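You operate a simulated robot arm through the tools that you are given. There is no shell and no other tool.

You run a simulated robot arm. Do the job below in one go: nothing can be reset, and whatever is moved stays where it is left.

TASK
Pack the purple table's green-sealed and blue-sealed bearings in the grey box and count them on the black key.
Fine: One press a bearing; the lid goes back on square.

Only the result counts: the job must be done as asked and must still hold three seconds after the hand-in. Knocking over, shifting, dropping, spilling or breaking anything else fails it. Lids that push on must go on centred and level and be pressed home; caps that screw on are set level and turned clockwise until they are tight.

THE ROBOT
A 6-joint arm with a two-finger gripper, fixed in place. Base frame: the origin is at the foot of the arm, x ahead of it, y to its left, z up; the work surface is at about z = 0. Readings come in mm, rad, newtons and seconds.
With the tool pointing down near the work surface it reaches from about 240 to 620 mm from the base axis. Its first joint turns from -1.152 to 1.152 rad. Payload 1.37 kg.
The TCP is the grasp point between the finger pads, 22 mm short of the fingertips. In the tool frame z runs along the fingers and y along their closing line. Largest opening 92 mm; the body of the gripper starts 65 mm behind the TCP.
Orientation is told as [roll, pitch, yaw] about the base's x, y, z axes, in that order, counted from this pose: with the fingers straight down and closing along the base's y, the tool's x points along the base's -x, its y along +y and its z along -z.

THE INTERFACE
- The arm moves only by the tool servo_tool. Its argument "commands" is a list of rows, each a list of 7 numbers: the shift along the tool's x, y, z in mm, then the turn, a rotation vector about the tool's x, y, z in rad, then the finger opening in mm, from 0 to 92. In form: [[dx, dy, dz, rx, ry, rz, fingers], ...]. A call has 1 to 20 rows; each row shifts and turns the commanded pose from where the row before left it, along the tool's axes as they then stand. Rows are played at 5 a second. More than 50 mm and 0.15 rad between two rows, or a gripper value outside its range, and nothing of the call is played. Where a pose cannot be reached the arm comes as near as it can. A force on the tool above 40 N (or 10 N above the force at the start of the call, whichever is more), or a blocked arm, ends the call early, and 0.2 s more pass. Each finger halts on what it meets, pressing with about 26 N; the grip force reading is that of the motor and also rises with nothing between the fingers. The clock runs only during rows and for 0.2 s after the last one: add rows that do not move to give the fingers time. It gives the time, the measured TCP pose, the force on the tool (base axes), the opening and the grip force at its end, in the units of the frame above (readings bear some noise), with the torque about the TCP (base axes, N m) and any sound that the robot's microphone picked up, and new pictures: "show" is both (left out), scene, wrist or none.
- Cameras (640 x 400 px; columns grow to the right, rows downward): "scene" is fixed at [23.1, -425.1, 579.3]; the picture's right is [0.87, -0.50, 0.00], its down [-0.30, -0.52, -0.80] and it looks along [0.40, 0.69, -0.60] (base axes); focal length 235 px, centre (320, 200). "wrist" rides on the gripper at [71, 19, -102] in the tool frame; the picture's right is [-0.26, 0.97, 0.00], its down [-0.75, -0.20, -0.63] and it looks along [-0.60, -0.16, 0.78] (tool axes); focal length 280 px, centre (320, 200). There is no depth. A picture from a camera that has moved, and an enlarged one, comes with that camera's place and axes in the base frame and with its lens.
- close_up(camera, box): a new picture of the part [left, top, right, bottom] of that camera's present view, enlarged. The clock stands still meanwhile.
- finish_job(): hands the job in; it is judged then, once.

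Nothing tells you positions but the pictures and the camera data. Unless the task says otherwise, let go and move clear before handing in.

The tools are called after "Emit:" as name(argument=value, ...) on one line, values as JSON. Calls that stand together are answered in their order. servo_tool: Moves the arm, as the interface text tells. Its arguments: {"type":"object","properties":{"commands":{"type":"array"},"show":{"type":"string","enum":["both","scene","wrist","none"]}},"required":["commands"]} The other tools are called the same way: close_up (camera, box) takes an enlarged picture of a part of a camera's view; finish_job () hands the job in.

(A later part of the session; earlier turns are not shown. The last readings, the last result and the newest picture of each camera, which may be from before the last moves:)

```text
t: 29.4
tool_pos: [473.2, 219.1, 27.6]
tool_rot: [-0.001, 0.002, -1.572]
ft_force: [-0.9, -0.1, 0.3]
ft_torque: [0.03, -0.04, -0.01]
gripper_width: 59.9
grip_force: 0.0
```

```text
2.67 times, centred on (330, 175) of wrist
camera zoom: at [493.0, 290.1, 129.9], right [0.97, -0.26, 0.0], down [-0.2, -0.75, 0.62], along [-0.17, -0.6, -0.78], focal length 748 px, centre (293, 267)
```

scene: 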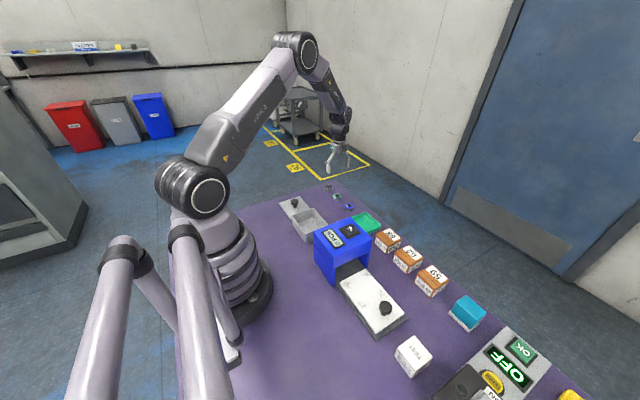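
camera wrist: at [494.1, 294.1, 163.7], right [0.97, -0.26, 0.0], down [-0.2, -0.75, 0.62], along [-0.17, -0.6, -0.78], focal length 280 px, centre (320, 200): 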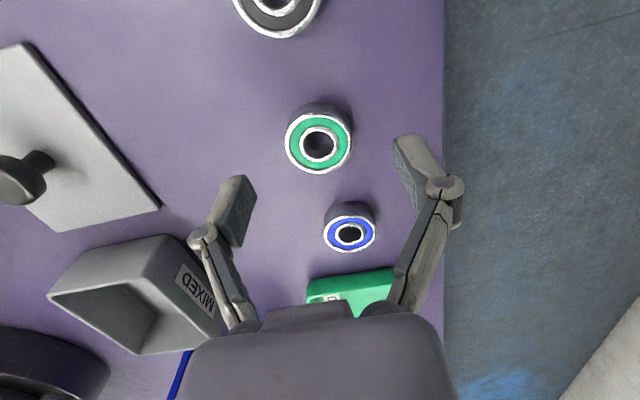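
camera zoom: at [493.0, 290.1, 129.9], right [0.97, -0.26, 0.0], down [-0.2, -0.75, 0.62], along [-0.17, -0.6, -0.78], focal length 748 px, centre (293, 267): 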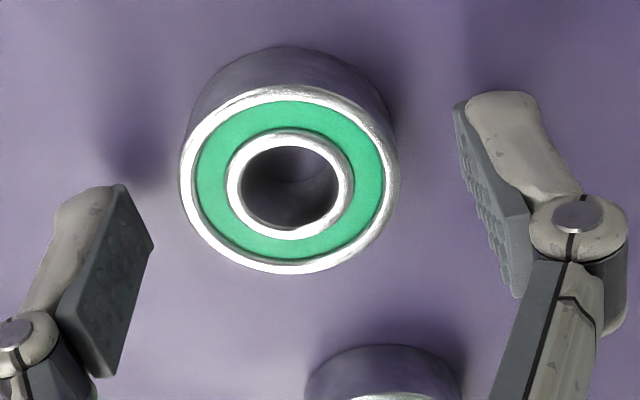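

Emit:
servo_tool(commands=[[1.2, 0, 1.5, 0, 0, 0, 60], [0, 0, 0, 0, 0, 0, 50], [0, 0, 0, 0, 0, 0, 42], [0, 0, 0, 0, 0, 0, 34], [0, 0, 0, 0, 0, 0, 30], [0, 0, 0, 0, 0, 0, 30]], show="none")

Emit:
close_up(camera="wrist", box=[220, 100, 440, 250])

```text
t: 30.8
tool_pos: [474.1, 220.3, 24.1]
tool_rot: [-0.002, 0.003, -1.57]
ft_force: [0.1, -0.2, 1.4]
ft_torque: [0.0, 0.0, 0.02]
gripper_width: 39.0
grip_force: 25.9
```

```text
2.67 times, centred on (330, 175) of wrist
camera zoom: at [493.0, 291.0, 128.1], right [0.97, -0.26, 0.0], down [-0.2, -0.75, 0.62], along [-0.17, -0.6, -0.78], focal length 748 px, centre (293, 267)
```

zoom: 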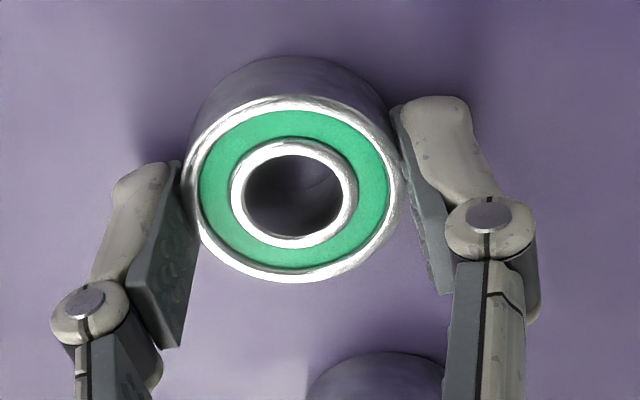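

The green bearing is held at 39 mm. I'll lift and carry it over the left half of the box.

Emit:
servo_tool(commands=[[0, 0, -5, 0, 0, 0, 30], [0, 0, -20, 0, 0, 0, 30], [0, 0, -35, 0, 0, 0, 30], [0, 0, -35, 0, 0, 0, 30], [-8, -20, 0, 0, 0, 0, 30], [-14, -32, 0, 0, 0, 0, 30], [-15, -33, 0, 0, 0, 0, 30], [-15, -33, 0, 0, 0, 0, 30], [-15, -32, 0, 0, 0, 0, 30], [-14, -22, 0, 0, 0, 0, 30], [0, -10, 0, 0, 0, 0, 30], [0, 0, 0, 0, 0, 0, 30], [0, 0, 0, 0, 0, 0, 30]])

Emit:
close_up(camera="wrist", box=[170, 20, 490, 260])

Emit:
close_up(camera="scene", box=[270, 160, 370, 250])

```text
t: 33.6
tool_pos: [290.9, 139.7, 121.4]
tool_rot: [-0.001, 0.002, -1.572]
ft_force: [0.0, -0.1, -0.7]
ft_torque: [-0.05, -0.02, 0.03]
gripper_width: 39.0
grip_force: 25.8
camera wrist: at [310.6, 210.2, 224.1], right [0.97, -0.26, 0.0], down [-0.2, -0.75, 0.62], along [-0.17, -0.6, -0.78], focal length 280 px, centre (320, 200)
```

scene: 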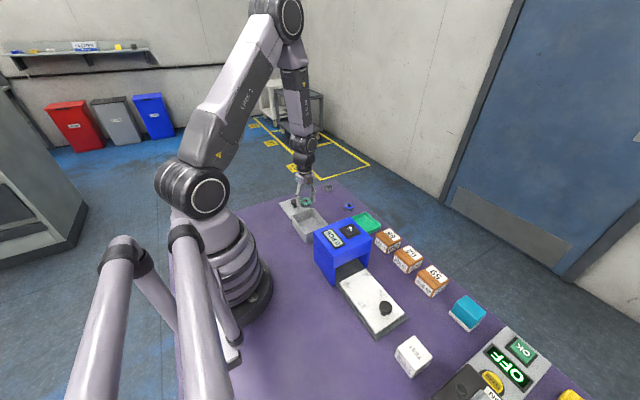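
wrist: 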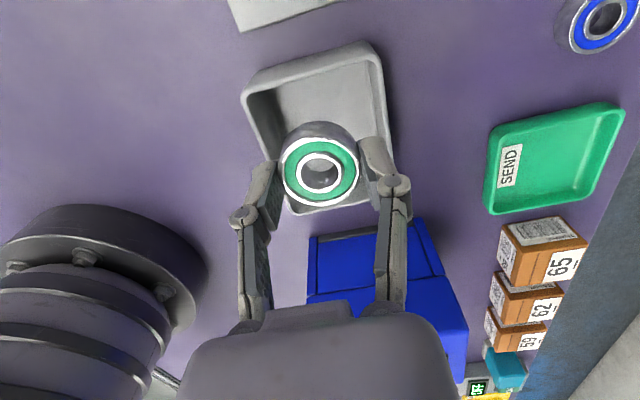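

```text
1.67 times, centred on (330, 140) of wrist
camera zoom: at [310.6, 210.2, 224.1], right [0.97, -0.26, 0.0], down [-0.2, -0.75, 0.62], along [-0.17, -0.6, -0.78], focal length 467 px, centre (303, 300)
```

zoom: 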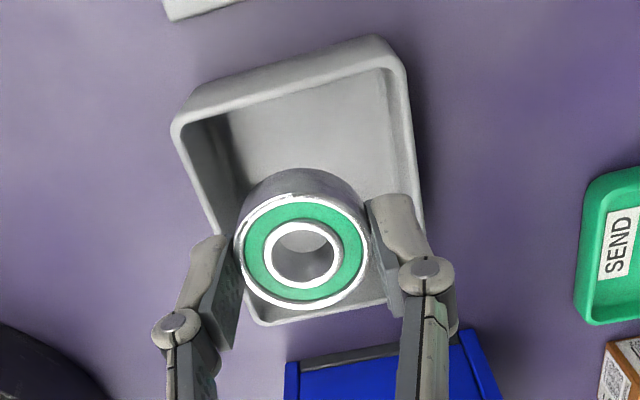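

```text
4.44 times, centred on (320, 205) of scene
camera zoom: at [23.1, -425.1, 579.3], right [0.87, -0.5, 0.0], down [-0.3, -0.52, -0.8], along [0.4, 0.69, -0.6], focal length 1043 px, centre (320, 178)
```

zoom: 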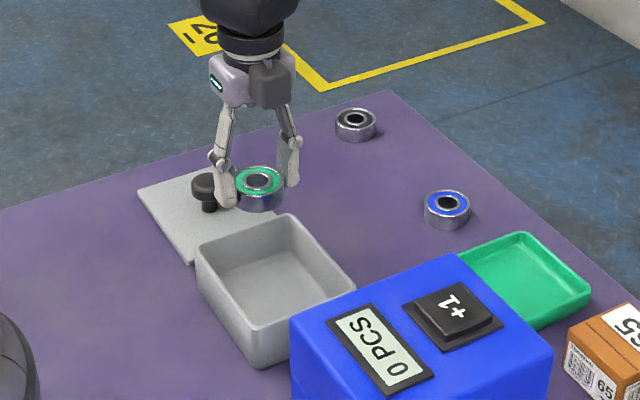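

The box interior is about x 251–332, y 66–166. The bearing is over the left half at (291.5,139), so I'll lower it in, slowing near the floor.

Emit:
servo_tool(commands=[[0, 0, 25, 0, 0, 0, 30], [0, 0, 25, 0, 0, 0, 30], [0, 0, 20, 0, 0, 0, 30], [0, 0, 12, 0, 0, 0, 30], [0, 0, 4, 0, 0, 0, 30], [0, 0, 2, 0, 0, 0, 30], [0, 0, 0, 0, 0, 0, 30]], show="wrist")

Emit:
close_up(camera="scene", box=[280, 180, 340, 235])

```text
t: 35.2
tool_pos: [291.6, 140.3, 32.3]
tool_rot: [-0.003, -0.001, -1.57]
ft_force: [0.4, 0.2, -0.9]
ft_torque: [-0.03, 0.02, 0.01]
gripper_width: 38.7
grip_force: 26.5
camera wrist: at [310.4, 210.6, 135.3], right [0.97, -0.26, 0.0], down [-0.2, -0.75, 0.62], along [-0.17, -0.6, -0.78], focal length 280 px, centre (320, 200)
```

wrist: 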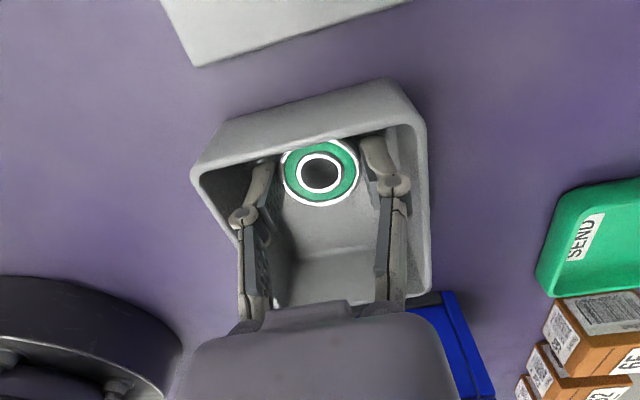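

```text
7.27 times, centred on (310, 208) of scene
camera zoom: at [23.1, -425.1, 579.3], right [0.87, -0.5, 0.0], down [-0.3, -0.52, -0.8], along [0.4, 0.69, -0.6], focal length 1706 px, centre (393, 146)
```

zoom: 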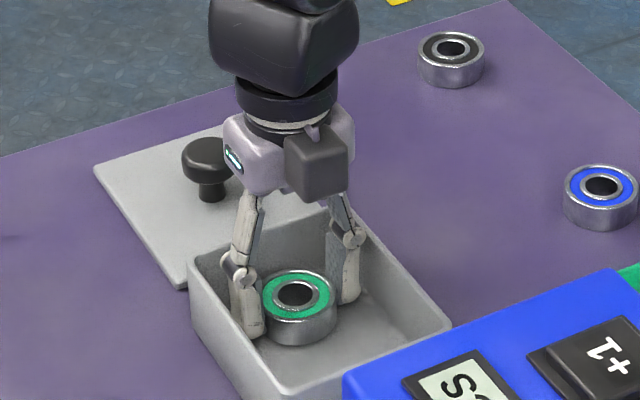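

Emit:
servo_tool(commands=[[0, 0, 0.7, 0, 0, 0, 30], [0, 0, 0.7, 0, 0, 0, 30], [0, 0, 0, 0, 0, 0, 30]], show="none")

```text
t: 36.0
tool_pos: [291.3, 139.1, 29.9]
tool_rot: [-0.001, 0.0, -1.571]
ft_force: [0.3, -0.1, -0.5]
ft_torque: [0.0, -0.02, 0.02]
gripper_width: 38.8
grip_force: 25.3
```

Emit:
servo_tool(commands=[[0, 0, 0.6, 0, 0, 0, 30], [0, 0, 0.6, 0, 0, 0, 30], [0, 0, 0, 0, 0, 0, 30]], show="none")

```text
t: 36.8
tool_pos: [291.8, 140.2, 29.3]
tool_rot: [-0.003, 0.0, -1.57]
ft_force: [-1.1, -2.5, 8.1]
ft_torque: [-0.02, -0.04, -0.04]
gripper_width: 39.0
grip_force: 25.9
```

The bearing is touching the floor with 8 N. I'll open a little and rise straight up.

Emit:
servo_tool(commands=[[0, 0, -0.3, 0, 0, 0, 40], [0, 0, 0, 0, 0, 0, 46], [0, 0, 0, 0, 0, 0, 48], [0, 0, 0, 0, 0, 0, 48], [0, 0, -15, 0, 0, 0, 48], [0, 0, -35, 0, 0, 0, 48], [0, 0, -40, 0, 0, 0, 55], [0, 0, 0, 0, 0, 0, 70]])

Emit:
close_up(camera="scene", box=[280, 180, 340, 235])

```text
t: 38.6
tool_pos: [290.6, 139.9, 119.8]
tool_rot: [-0.003, 0.0, -1.57]
ft_force: [0.5, 0.5, 0.1]
ft_torque: [0.0, 0.0, -0.01]
gripper_width: 69.9
grip_force: 0.1
camera wrist: at [309.6, 210.4, 222.5], right [0.97, -0.26, 0.0], down [-0.2, -0.75, 0.62], along [-0.17, -0.6, -0.78], focal length 280 px, centre (320, 200)
```

scene: 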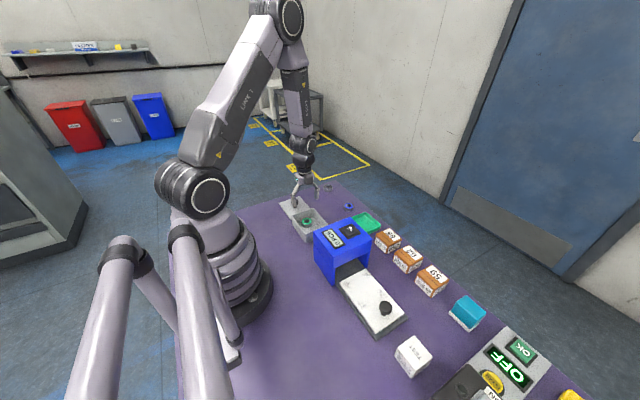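
wrist: 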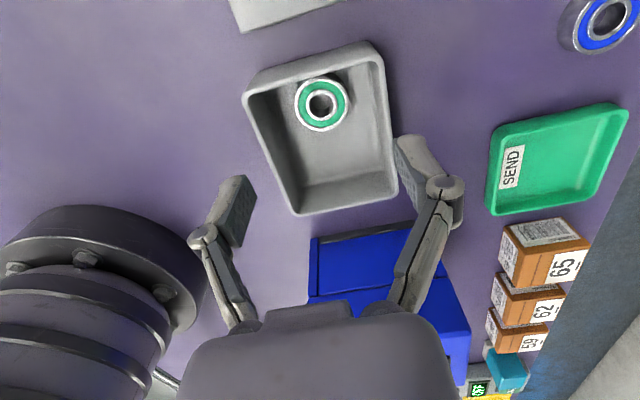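

```text
7.27 times, centred on (310, 208) of scene
camera zoom: at [23.1, -425.1, 579.3], right [0.87, -0.5, 0.0], down [-0.3, -0.52, -0.8], along [0.4, 0.69, -0.6], focal length 1706 px, centre (393, 146)
```

zoom: 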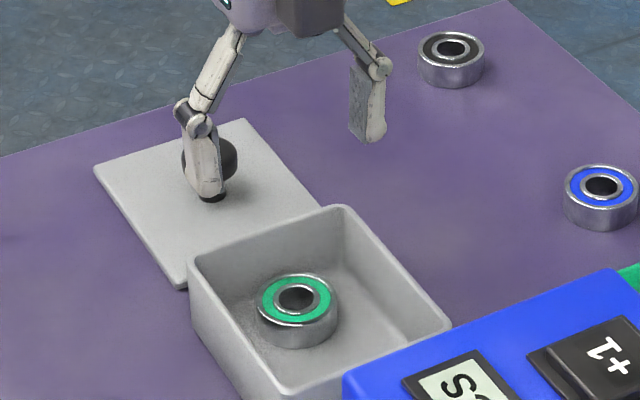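

The green bearing is packed flat. Now I'll move over the blue one.

Emit:
servo_tool(commands=[[1, 36, 0, 0, 0, 0, 70], [1, 40, 0, 0, 0, 0, 70], [1, 40, 0, 0, 0, 0, 70], [1, 40, 0, 0, 0, 0, 70], [0, 30, 0, 0, 0, 0, 70], [0, 0, 30, 0, 0, 0, 70], [0, 0, 27, 0, 0, 0, 70], [0, 0, 0, 0, 0, 0, 70], [0, 0, 0, 0, 0, 0, 70]])

Emit:
close_up(camera="wrist", box=[220, 60, 420, 200])

Emit:
close_up(camera="scene", box=[310, 170, 390, 230])

```text
t: 40.6
tool_pos: [476.1, 144.1, 61.3]
tool_rot: [-0.001, 0.003, -1.57]
ft_force: [1.1, -0.2, -0.1]
ft_torque: [0.0, 0.04, -0.02]
gripper_width: 70.3
grip_force: 0.0
camera wrist: at [496.0, 214.0, 164.9], right [0.97, -0.26, 0.0], down [-0.2, -0.75, 0.62], along [-0.17, -0.6, -0.78], focal length 280 px, centre (320, 200)
```

scene: 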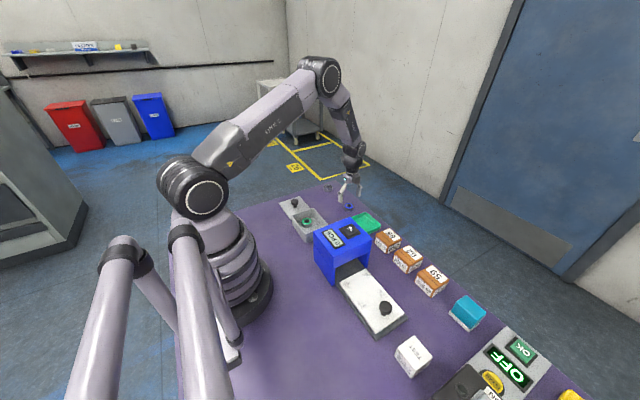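
wrist: 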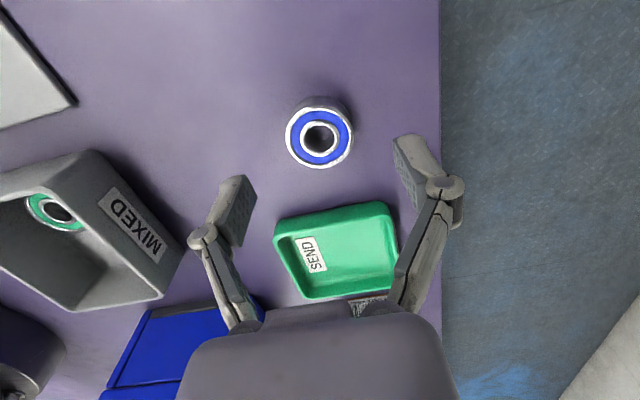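

```text
2.86 times, centred on (320, 130) of wrist
camera zoom: at [496.0, 214.0, 164.9], right [0.97, -0.26, 0.0], down [-0.2, -0.75, 0.62], along [-0.17, -0.6, -0.78], focal length 801 px, centre (320, 400)
```

zoom: 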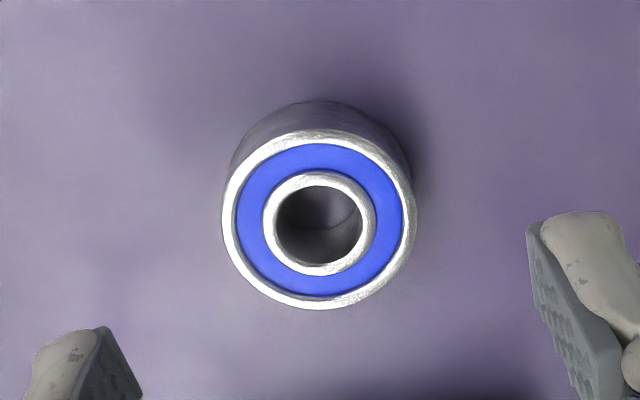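

```text
6.67 times, centred on (350, 200) of scene
camera zoom: at [23.1, -425.1, 579.3], right [0.87, -0.5, 0.0], down [-0.3, -0.52, -0.8], along [0.4, 0.69, -0.6], focal length 1564 px, centre (120, 200)
```

zoom: 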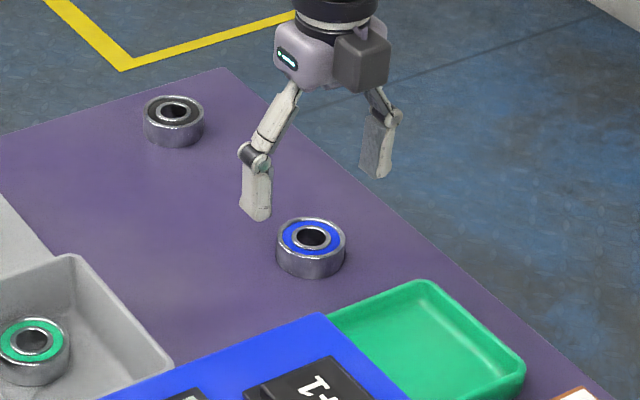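

The blue bearing is directly under the tool, so I'll descend and grip it.

Emit:
servo_tool(commands=[[0.4, 0, 14, 0, 0, 0, 66], [0, 0, 14, 0, 0, 0, 62], [0, 0, 7, 0, 0, 0, 60], [0, 0, 0, 0, 0, 0, 60], [0, 0, 0, 0, 0, 0, 50], [0, 0, 0, 0, 0, 0, 42], [0, 0, 0, 0, 0, 0, 34], [0, 0, 0, 0, 0, 0, 30], [0, 0, 0, 0, 0, 0, 30]], show="wrist")

```text
t: 42.6
tool_pos: [477.7, 143.9, 27.8]
tool_rot: [-0.003, 0.0, -1.572]
ft_force: [0.4, -0.1, 0.1]
ft_torque: [0.02, 0.0, 0.0]
gripper_width: 38.8
grip_force: 26.0
camera wrist: at [496.3, 214.4, 130.9], right [0.97, -0.26, 0.0], down [-0.2, -0.75, 0.62], along [-0.17, -0.6, -0.78], focal length 280 px, centre (320, 200)
```

wrist: 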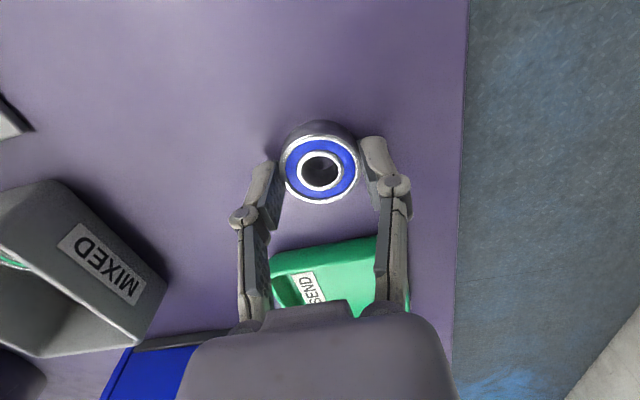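

The blue bearing is held. I'll carry it to the right half of the box.

Emit:
servo_tool(commands=[[0, 0, -5, 0, 0, 0, 30], [0, 0, -20, 0, 0, 0, 30], [0, 0, -35, 0, 0, 0, 30], [0, 0, -33, 0, 0, 0, 30], [-2, -20, 0, 0, 0, 0, 30], [-6, -32, 0, 0, 0, 0, 30], [-10, -33, 0, 0, 0, 0, 30], [-10, -33, 0, 0, 0, 0, 30], [-10, -32, 0, 0, 0, 0, 30], [-8, -24, 0, 0, 0, 0, 30], [-4.4, -11.5, 0, 0, 0, 0, 30], [0, 0, 0, 0, 0, 0, 30], [0, 0, 0, 0, 0, 0, 30]])

Emit:
close_up(camera="wrist", box=[170, 0, 490, 240])

Emit:
close_up(camera="scene", box=[270, 160, 370, 250])

```text
t: 45.4
tool_pos: [292.7, 92.4, 123.2]
tool_rot: [-0.003, 0.002, -1.57]
ft_force: [0.4, -0.1, -0.7]
ft_torque: [-0.01, -0.01, 0.0]
gripper_width: 39.0
grip_force: 25.9
camera wrist: at [311.6, 163.7, 226.2], right [0.96, -0.26, 0.0], down [-0.2, -0.75, 0.62], along [-0.17, -0.6, -0.78], focal length 280 px, centre (320, 200)
```

scene: 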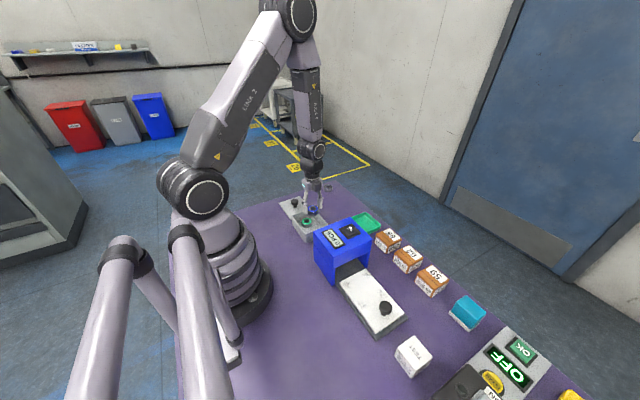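
wrist: 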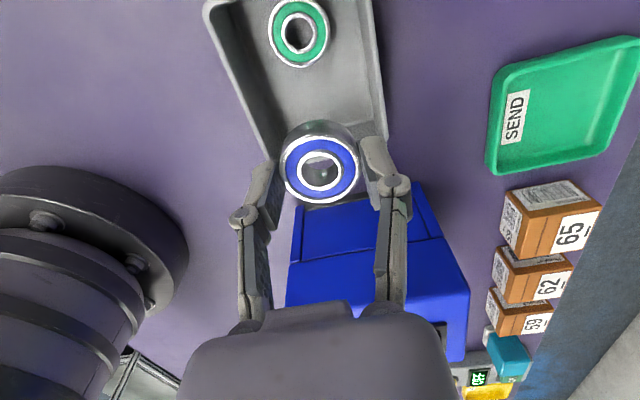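

```text
1.67 times, centred on (330, 120) of wrist
camera zoom: at [311.6, 163.7, 226.2], right [0.96, -0.26, 0.0], down [-0.2, -0.75, 0.62], along [-0.17, -0.6, -0.78], focal length 467 px, centre (303, 333)
```

zoom: 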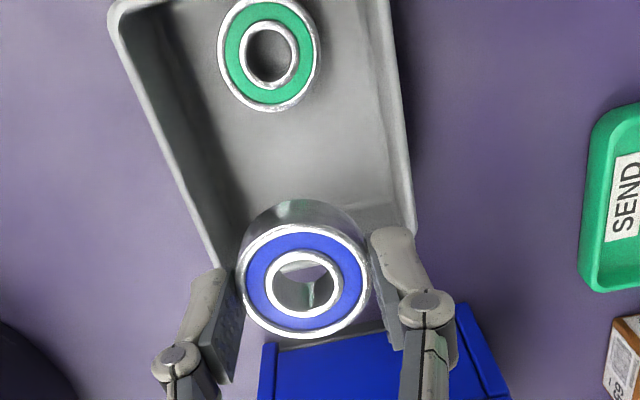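

```text
4.44 times, centred on (320, 205) of scene
camera zoom: at [23.1, -425.1, 579.3], right [0.87, -0.5, 0.0], down [-0.3, -0.52, -0.8], along [0.4, 0.69, -0.6], focal length 1043 px, centre (320, 178)
```

zoom: 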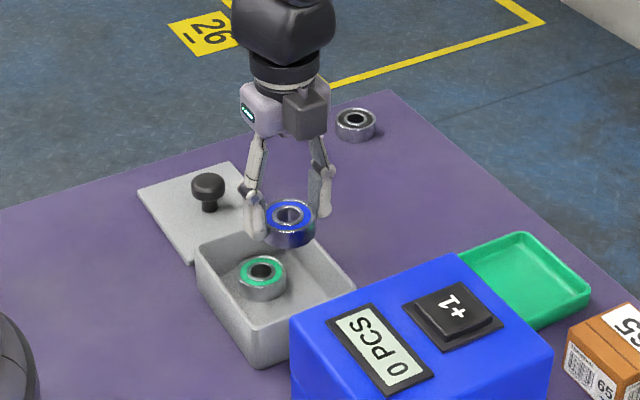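

Emit:
servo_tool(commands=[[0, -1, 25, 0, 0, 0, 30], [0, 0, 25, 0, 0, 0, 30], [0, 0, 20, 0, 0, 0, 30], [0, 0, 12, 0, 0, 0, 30], [0, 0, 4, 0, 0, 0, 30], [0, 0, 2, 0, 0, 0, 30], [0, 0, 0, 0, 0, 0, 30]], show="wrist")

Emit:
close_up(camera="scene", box=[280, 180, 340, 235])

```text
t: 47.0
tool_pos: [290.2, 95.0, 34.0]
tool_rot: [-0.003, 0.0, -1.573]
ft_force: [0.6, -0.3, -0.7]
ft_torque: [0.01, -0.02, -0.02]
gripper_width: 39.2
grip_force: 25.4
camera wrist: at [309.3, 164.6, 136.7], right [0.97, -0.26, 0.0], down [-0.2, -0.75, 0.62], along [-0.17, -0.6, -0.78], focal length 280 px, centre (320, 200)
```

wrist: 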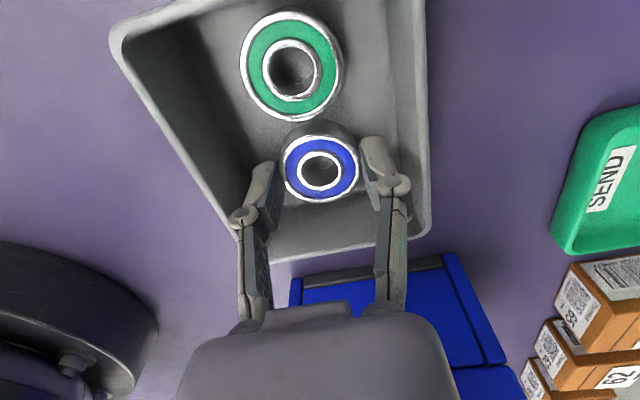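

```text
7.27 times, centred on (310, 208) of scene
camera zoom: at [23.1, -425.1, 579.3], right [0.87, -0.5, 0.0], down [-0.3, -0.52, -0.8], along [0.4, 0.69, -0.6], focal length 1706 px, centre (393, 146)
```

zoom: 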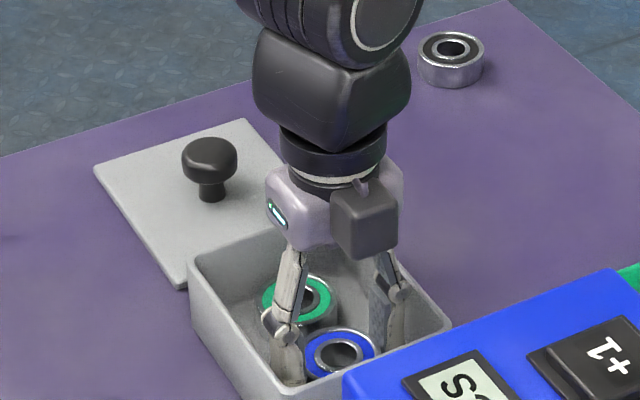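

Emit:
servo_tool(commands=[[0, 0, 0.7, 0, 0, 0, 30], [0, 0, 0.7, 0, 0, 0, 30], [0, 0, 0, 0, 0, 0, 30]], show="none")

```text
t: 47.8
tool_pos: [291.2, 93.5, 32.6]
tool_rot: [-0.003, 0.002, -1.571]
ft_force: [-4.5, 5.0, 15.8]
ft_torque: [0.09, 0.09, 0.0]
gripper_width: 38.9
grip_force: 26.2
```

The bearing is on the floor, so I'll release it and rise.

Emit:
servo_tool(commands=[[0, 0, -0.4, 0, 0, 0, 40], [0, 0, 0, 0, 0, 0, 46], [0, 0, 0, 0, 0, 0, 48], [0, 0, 0, 0, 0, 0, 48], [0, 0, -15, 0, 0, 0, 48], [0, 0, -35, 0, 0, 0, 48], [0, 0, -40, 0, 0, 0, 48], [0, 0, -40, 0, 0, 0, 48], [0, 0, -30, 0, 0, 0, 20], [0, 0, 0, 0, 0, 0, 0], [0, 0, 0, 0, 0, 0, 0]])

Emit:
close_up(camera="scene", box=[280, 180, 400, 270])

Emit:
close_up(camera="wrist", box=[170, 0, 490, 240])

```text
t: 50.2
tool_pos: [292.6, 93.3, 193.2]
tool_rot: [-0.001, 0.002, -1.57]
ft_force: [-0.4, 0.4, -0.2]
ft_torque: [0.03, 0.02, -0.01]
gripper_width: 0.0
grip_force: 25.9
camera wrist: at [311.0, 162.8, 295.6], right [0.97, -0.26, 0.0], down [-0.2, -0.75, 0.62], along [-0.17, -0.6, -0.78], focal length 280 px, centre (320, 200)
```

scene: 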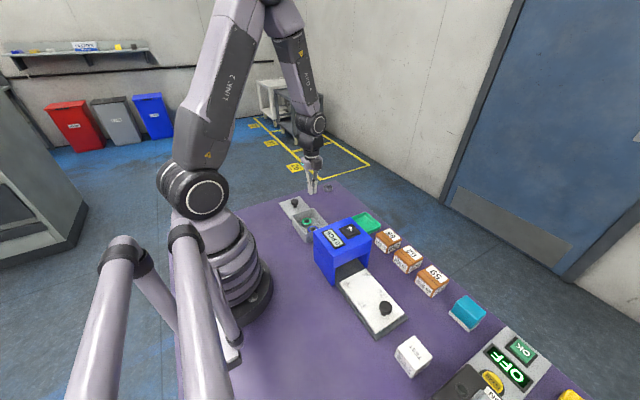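
wrist: 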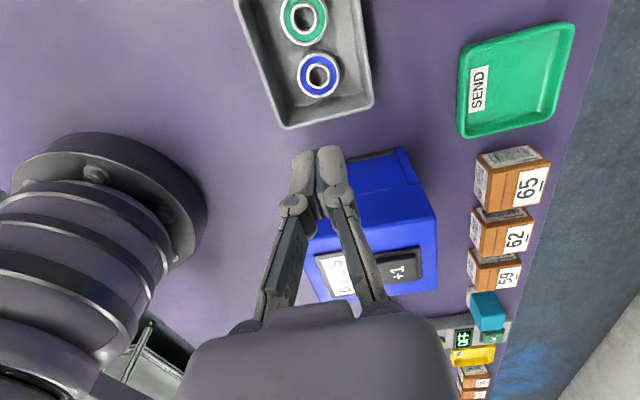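

```text
4.44 times, centred on (340, 225) of scene
camera zoom: at [23.1, -425.1, 579.3], right [0.87, -0.5, 0.0], down [-0.3, -0.52, -0.8], along [0.4, 0.69, -0.6], focal length 1043 px, centre (231, 89)
```

zoom: 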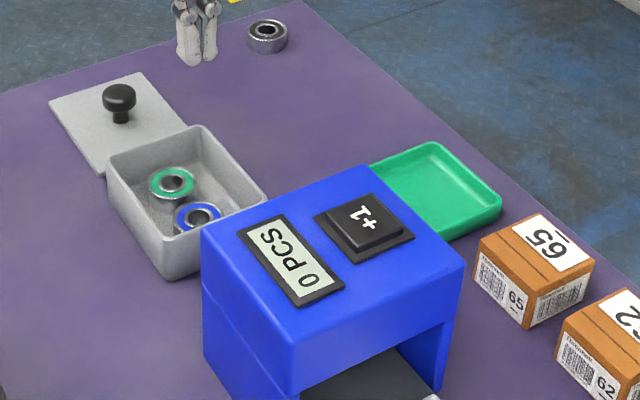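

```text
1.67 times, centred on (330, 120) of wrist
camera zoom: at [311.0, 162.8, 295.6], right [0.97, -0.26, 0.0], down [-0.2, -0.75, 0.62], along [-0.17, -0.6, -0.78], focal length 467 px, centre (303, 333)
```

zoom: 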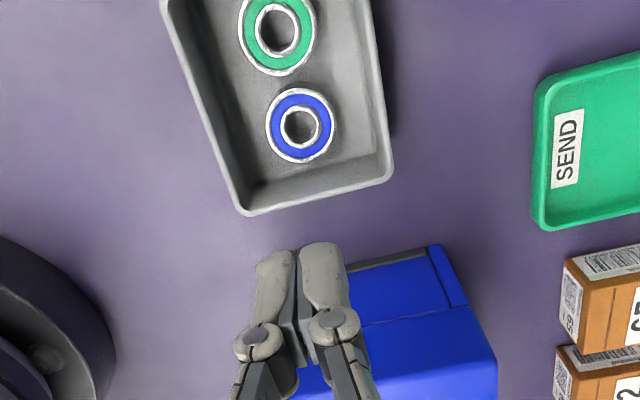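

Both bearings lie flat in the box. The +1 key is near (328,-64), top z≈127, and I'll move over it with closed fingers.

Emit:
servo_tool(commands=[[-30, 7, 0, 0, 0, 0, 0], [-40, 9, 0, 0, 0, 0, 0], [-40, 9, 0, 0, 0, 0, 0], [-30, 7, 0, 0, 0, 0, 0], [-17, 4, 0, 0, 0, 0, 0], [0, 0, 0, 0, 0, 0, 0], [0, 0, 0, 0, 0, 0, 0]])

Emit:
close_up(camera="scene", box=[310, 190, 390, 250])

Emit:
close_up(camera="wrist", box=[200, 0, 440, 200])

```text
t: 51.8
tool_pos: [325.2, -63.0, 192.0]
tool_rot: [-0.001, 0.0, -1.571]
ft_force: [-0.2, 0.4, 0.2]
ft_torque: [-0.01, -0.01, 0.03]
gripper_width: 0.1
grip_force: 25.8
camera wrist: at [345.0, 7.9, 295.5], right [0.97, -0.26, 0.0], down [-0.2, -0.75, 0.62], along [-0.17, -0.6, -0.78], focal length 280 px, centre (320, 200)
```

scene: 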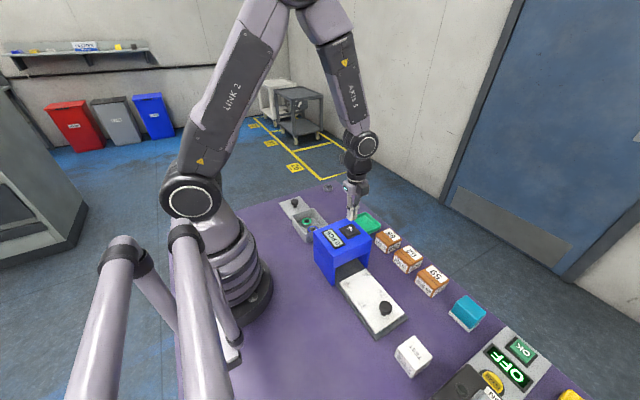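
wrist: 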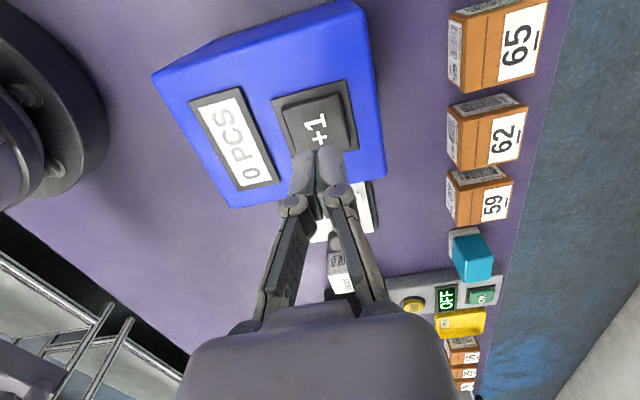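

```text
6.67 times, centred on (350, 220) of scene
camera zoom: at [23.1, -425.1, 579.3], right [0.87, -0.5, 0.0], down [-0.3, -0.52, -0.8], along [0.4, 0.69, -0.6], focal length 1564 px, centre (120, 67)
```

zoom: 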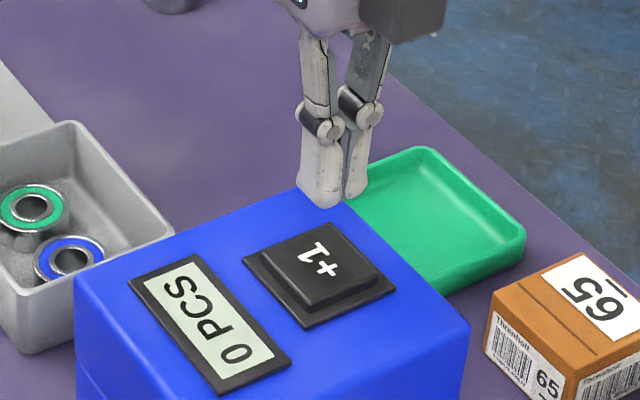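

```text
2.00 times, centred on (320, 100) of wrist
camera zoom: at [345.0, 7.9, 295.5], right [0.97, -0.26, 0.0], down [-0.2, -0.75, 0.62], along [-0.17, -0.6, -0.78], focal length 561 px, centre (320, 400)
```

zoom: 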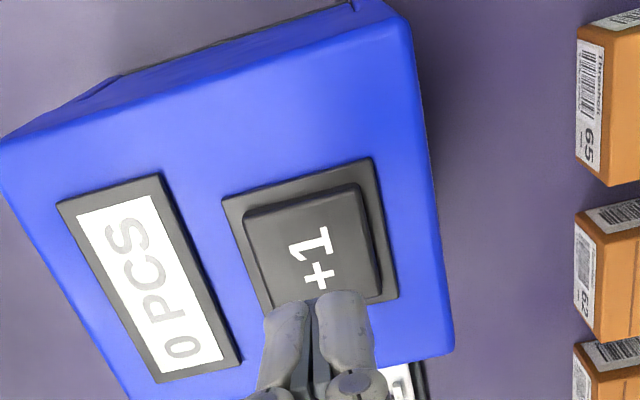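

The tool is centred over the key. I'll lower until just above it.

Emit:
servo_tool(commands=[[0, 0, 15, 0, 0, 0, 0], [0, 0, 15, 0, 0, 0, 0], [0, 0, 7, 0, 0, 0, 0], [0, 0, 0, 0, 0, 0, 0]], show="none")

Emit:
close_up(camera="scene", box=[310, 190, 390, 250])

Emit:
close_up(camera="wrist", box=[200, 0, 440, 200])

```text
t: 52.8
tool_pos: [327.5, -62.8, 154.0]
tool_rot: [-0.001, 0.001, -1.57]
ft_force: [-0.1, -0.7, 1.6]
ft_torque: [0.0, -0.02, -0.02]
gripper_width: 6.0
grip_force: 28.7
```

```text
6.67 times, centred on (350, 220) of scene
camera zoom: at [23.1, -425.1, 579.3], right [0.87, -0.5, 0.0], down [-0.3, -0.52, -0.8], along [0.4, 0.69, -0.6], focal length 1564 px, centre (120, 67)
```

zoom: 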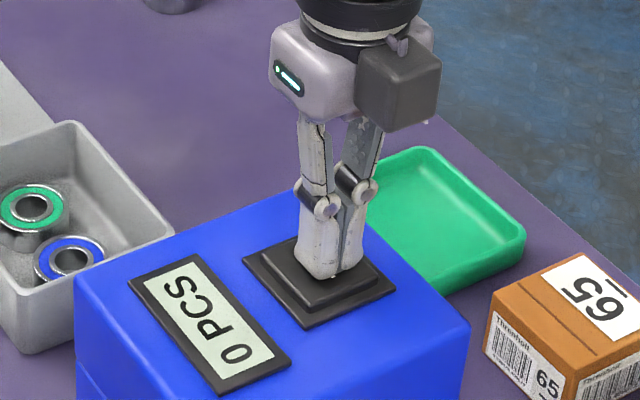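

```text
2.00 times, centred on (320, 100) of wrist
camera zoom: at [346.3, 6.8, 257.3], right [0.97, -0.26, 0.0], down [-0.2, -0.75, 0.62], along [-0.17, -0.6, -0.78], focal length 561 px, centre (320, 400)
```

zoom: 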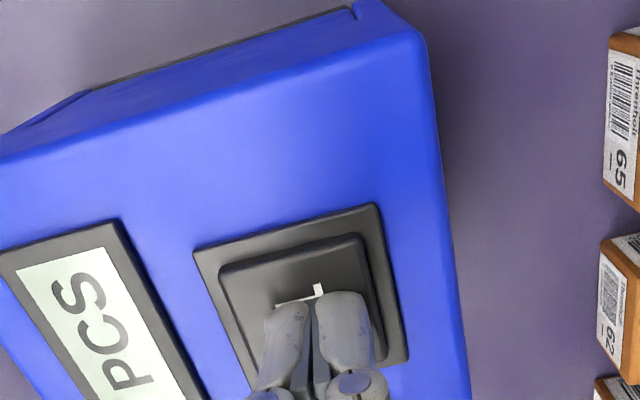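

Emit:
servo_tool(commands=[[0, 0, 1, 0, 0, 0, 0], [0, 0, 0, 0, 0, 0, 0]], show="none")

Emit:
close_up(camera="scene", box=[330, 205, 370, 250])

```text
t: 53.4
tool_pos: [326.8, -63.9, 153.7]
tool_rot: [-0.002, 0.001, -1.57]
ft_force: [0.1, 0.7, 1.3]
ft_torque: [0.01, -0.01, -0.02]
gripper_width: 5.9
grip_force: 28.1
```

```text
8.89 times, centred on (350, 228) of scene
camera zoom: at [23.1, -425.1, 579.3], right [0.87, -0.5, 0.0], down [-0.3, -0.52, -0.8], along [0.4, 0.69, -0.6], focal length 2085 px, centre (53, -44)
```

zoom: 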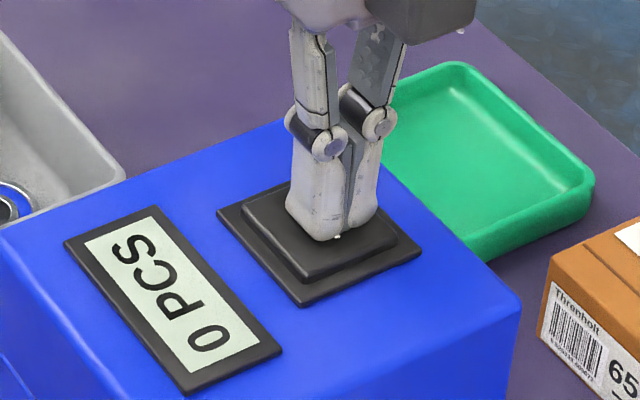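

Emit:
servo_tool(commands=[[0, 0, 1, 0, 0, 0, 0], [0, 0, 1, 0, 0, 0, 0], [0, 0, 0, 0, 0, 0, 0]], show="none")

Emit:
close_up(camera="scene", box=[330, 205, 370, 250])

```text
t: 54.2
tool_pos: [327.7, -62.1, 152.5]
tool_rot: [-0.002, -0.002, -1.571]
ft_force: [1.8, -0.2, 2.9]
ft_torque: [-0.02, -0.05, 0.03]
gripper_width: 5.9
grip_force: 27.6
heard: click
```

```text
8.89 times, centred on (350, 228) of scene
camera zoom: at [23.1, -425.1, 579.3], right [0.87, -0.5, 0.0], down [-0.3, -0.52, -0.8], along [0.4, 0.69, -0.6], focal length 2085 px, centre (53, -44)
```

zoom: 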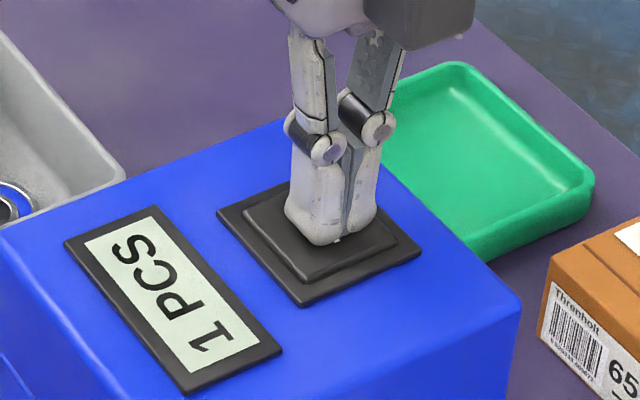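

It clicked and the display reads 1 PCS. I'll lift fully clear of the key and check the count holds.

Emit:
servo_tool(commands=[[0, 0, -5, 0, 0, 0, 0], [0, 0, -10, 0, 0, 0, 0], [0, 0, 0, 0, 0, 0, 0], [0, 0, 0, 0, 0, 0, 0]], show="none")

Emit:
close_up(camera="scene", box=[330, 205, 370, 250])

```text
t: 55.2
tool_pos: [327.3, -64.1, 166.7]
tool_rot: [-0.002, 0.0, -1.571]
ft_force: [-0.8, 0.3, 0.0]
ft_torque: [0.01, 0.0, 0.02]
gripper_width: 0.3
grip_force: 27.7
```

```text
8.89 times, centred on (350, 228) of scene
camera zoom: at [23.1, -425.1, 579.3], right [0.87, -0.5, 0.0], down [-0.3, -0.52, -0.8], along [0.4, 0.69, -0.6], focal length 2085 px, centre (53, -44)
```

zoom: 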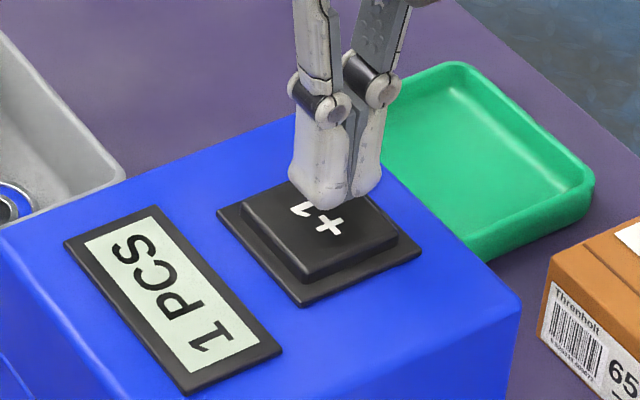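

The count is 1 and the key is released. Now the second press.

Emit:
servo_tool(commands=[[0, 0, 10, 0, 0, 0, 0], [0, 0, 3, 0, 0, 0, 0], [0, 0, 1, 0, 0, 0, 0], [0, 0, 1, 0, 0, 0, 0], [0, 0, 0, 0, 0, 0, 0]], show="none")

Emit:
close_up(camera="scene", box=[330, 205, 370, 250])

```text
t: 56.4
tool_pos: [326.9, -63.0, 152.6]
tool_rot: [-0.002, 0.0, -1.57]
ft_force: [-0.2, 1.4, 2.5]
ft_torque: [0.0, -0.04, 0.01]
gripper_width: 6.1
grip_force: 28.1
heard: click
```

```text
8.89 times, centred on (350, 228) of scene
camera zoom: at [23.1, -425.1, 579.3], right [0.87, -0.5, 0.0], down [-0.3, -0.52, -0.8], along [0.4, 0.69, -0.6], focal length 2085 px, centre (53, -44)
```

zoom: 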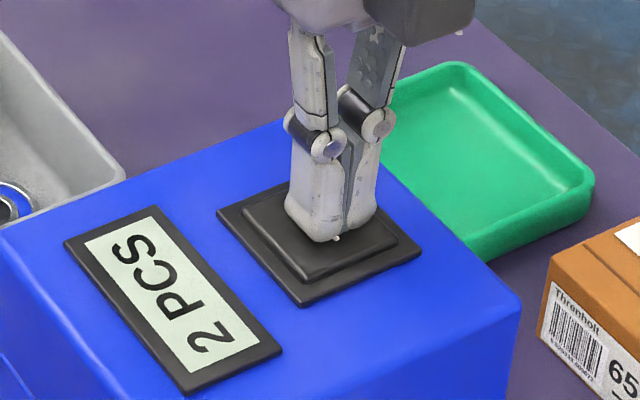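

The display reads 2 PCS. I'll lift off and go back over the lid, turning the tool back to yaw 0.

Emit:
servo_tool(commands=[[0, 0, -8, 0, 0, 0, 0], [0, 0, -20, 0, 0, 0, 0], [0, 0, -20, 0, 0, 0, 0], [30, -3, 0, 0, 0, 0, 0], [45, -4, 0, 0, 0, 0, 20], [45, -4, 0, 0, 0, 0, 40], [45, -4, 0, 0, 0, 0, 60], [45, -4, 0, 0, 0, 0, 65], [45, -4, 0, 0, 0, 0, 65], [35, -2, 0, 0, 0, 0, 65], [24, -1, 0, 0, 0, 0, 65], [0, 0, 0, 0, 0, 0, 65]], show="none")

Emit:
servo_tool(commands=[[0, 0, 0, 0, 0, -0.1428, 65], [0, 0, 0, 0, 0, -0.1428, 65], [0, 0, 0, 0, 0, -0.1428, 65], [0, 0, 0, 0, 0, -0.1428, 65], [0, 0, 0, 0, 0, -0.1428, 65], [0, 0, 0, 0, 0, -0.1428, 65], [0, 0, 0, 0, 0, -0.1428, 65], [0, 0, 0, 0, 0, -0.1428, 65], [0, 0, 0, 0, 0, -0.1428, 65], [0, 0, 0, 0, 0, -0.1428, 65], [0, 0, 0, 0, 0, -0.1428, 65], [0, 0, 0, 0, 0, 0, 65], [0, 0, 0, 0, 0, 0, 65]])

Emit:
close_up(camera="wrist", box=[200, 0, 440, 150])

Emit:
close_up(camera="scene", box=[290, 190, 390, 250])

```text
t: 59.0
tool_pos: [301.6, 249.5, 201.3]
tool_rot: [0.0, 0.001, -1.571]
ft_force: [-0.3, -0.1, -0.8]
ft_torque: [0.0, -0.01, 0.01]
gripper_width: 64.7
grip_force: 0.1
```

```text
t: 61.8
tool_pos: [300.3, 250.0, 200.7]
tool_rot: [-0.001, 0.003, -0.001]
ft_force: [-0.2, -0.5, 0.5]
ft_torque: [-0.02, 0.02, -0.02]
gripper_width: 65.3
grip_force: 0.1
camera wrist: at [230.4, 268.9, 303.7], right [0.26, 0.97, 0.0], down [0.76, -0.2, 0.62], along [0.6, -0.16, -0.78], focal length 280 px, centre (320, 200)
```

scene: 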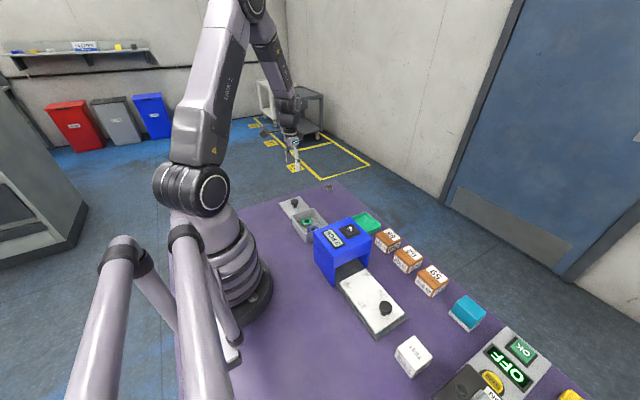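
wrist: 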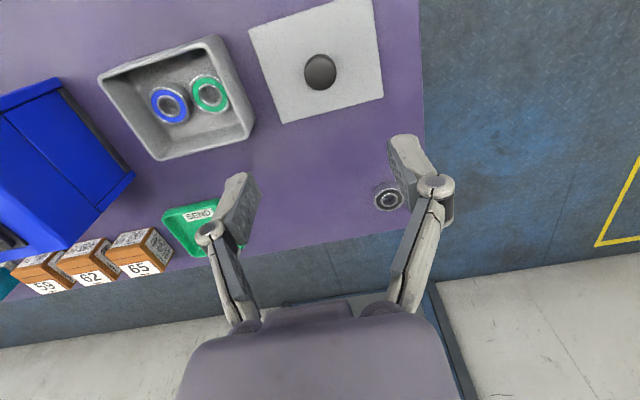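

```text
2.67 times, centred on (320, 75) of wrist
camera zoom: at [230.4, 268.9, 303.7], right [0.26, 0.97, 0.0], down [0.76, -0.2, 0.62], along [0.6, -0.16, -0.78], focal length 748 px, centre (320, 533)
```

zoom: 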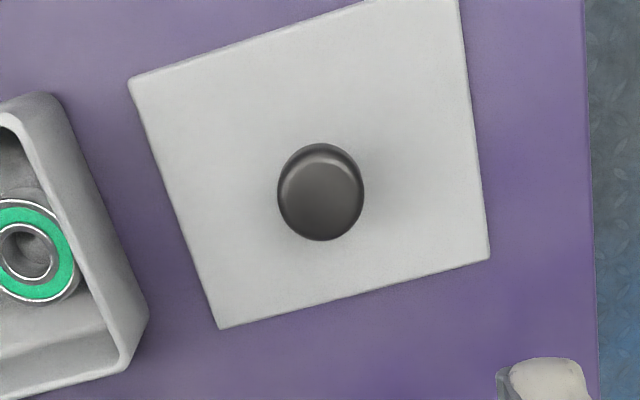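

```text
6.40 times, centred on (340, 220) of scene
camera zoom: at [23.1, -425.1, 579.3], right [0.87, -0.5, 0.0], down [-0.3, -0.52, -0.8], along [0.4, 0.69, -0.6], focal length 1501 px, centre (192, 72)
```

zoom: 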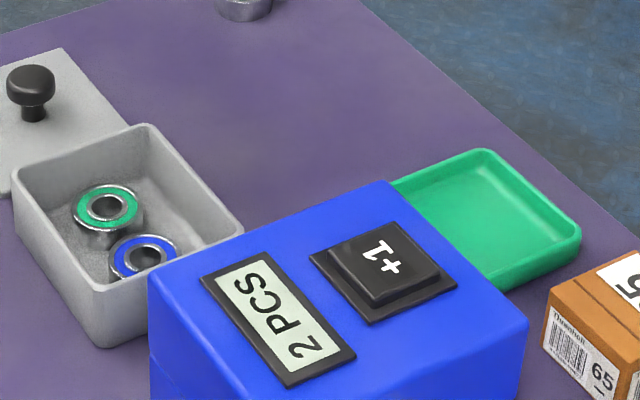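

The display still reads 2 PCS and both bearings lie flat. I'll descend over the lid's knob to re-grip it at the same spot as before.

Emit:
servo_tool(commands=[[1.2, 1, 40, 0, 0, 0, 65], [0, 0, 45, 0, 0, 0, 65], [0, 0, 45, 0, 0, 0, 65], [0, 0, 10, 0, 0, 0, 65], [0, 0, 0, 0, 0, 0, 60], [0, 0, 0, 0, 0, 0, 60]], show="wrist")

Emit:
close_up(camera="wrist", box=[150, 0, 470, 240])

Emit:
close_up(camera="scene", box=[270, 170, 330, 225])

```text
t: 63.2
tool_pos: [300.1, 251.4, 60.8]
tool_rot: [0.002, 0.002, 0.0]
ft_force: [-0.5, -0.3, 0.0]
ft_torque: [-0.02, -0.01, -0.04]
gripper_width: 60.2
grip_force: 0.1
camera wrist: at [228.8, 269.9, 164.4], right [0.26, 0.96, 0.0], down [0.75, -0.21, 0.62], along [0.6, -0.16, -0.78], focal length 280 px, centre (320, 200)
```

wrist: 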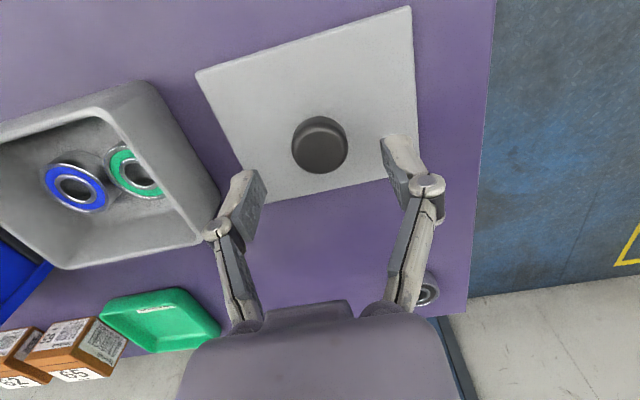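

```text
1.67 times, centred on (310, 120) of wrist
camera zoom: at [228.8, 269.9, 164.4], right [0.26, 0.96, 0.0], down [0.75, -0.21, 0.62], along [0.6, -0.16, -0.78], focal length 467 px, centre (337, 333)
```

zoom: 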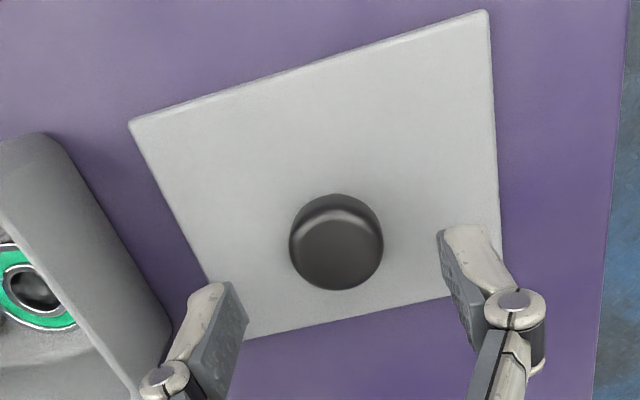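

```text
7.27 times, centred on (300, 198) of scene
camera zoom: at [23.1, -425.1, 579.3], right [0.87, -0.5, 0.0], down [-0.3, -0.52, -0.8], along [0.4, 0.69, -0.6], focal length 1706 px, centre (466, 218)
```

zoom: 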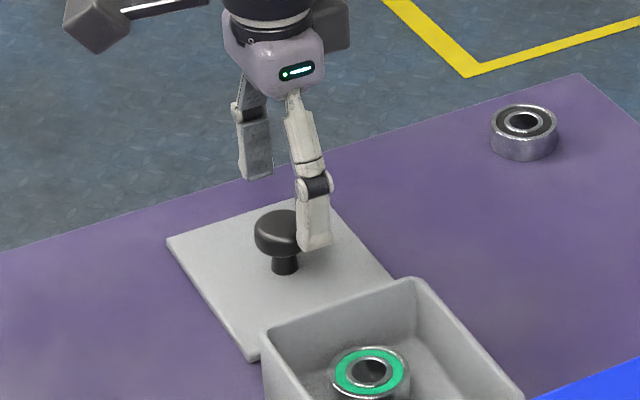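

Emit:
servo_tool(commands=[[0, 0, 14, 0, 0, 0, 60], [0, 0, 12, 0, 0, 0, 60], [0, 0, 4.5, 0, 0, 0, 60], [0, 0, 0, 0, 0, 0, 60], [0, 0, 0, 0, 0, 0, 45], [0, 0, 0, 0, 0, 0, 34], [0, 0, 0, 0, 0, 0, 24], [0, 0, 0, 0, 0, 0, 20], [0, 0, 0, 0, 0, 0, 20]], show="wrist")

Emit:
close_up(camera="wrist", box=[150, 0, 470, 240])

```text
t: 65.2
tool_pos: [298.0, 251.9, 30.4]
tool_rot: [0.001, 0.001, 0.002]
ft_force: [0.4, -1.0, 1.7]
ft_torque: [0.0, 0.0, 0.02]
gripper_width: 27.8
grip_force: 25.8
camera wrist: at [228.1, 270.2, 133.1], right [0.26, 0.96, 0.0], down [0.75, -0.21, 0.62], along [0.6, -0.16, -0.78], focal length 280 px, centre (320, 200)
```

wrist: 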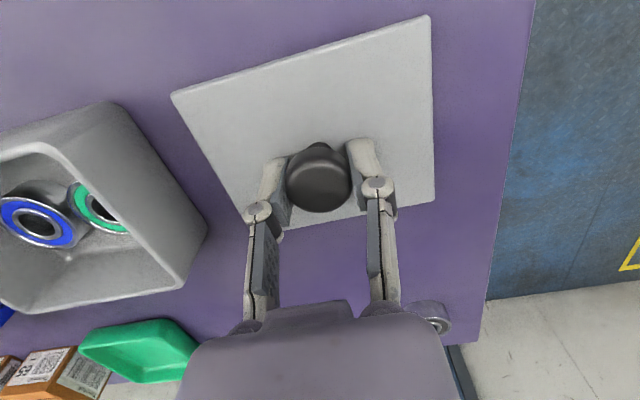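

```text
1.67 times, centred on (310, 120) of wrist
camera zoom: at [228.1, 270.2, 133.1], right [0.26, 0.96, 0.0], down [0.75, -0.21, 0.62], along [0.6, -0.16, -0.78], focal length 467 px, centre (337, 333)
```

zoom: 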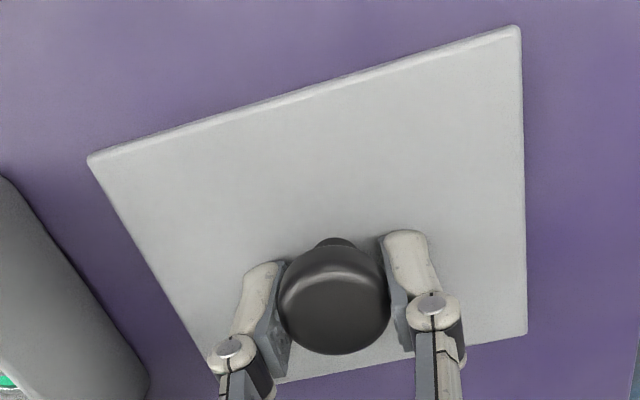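

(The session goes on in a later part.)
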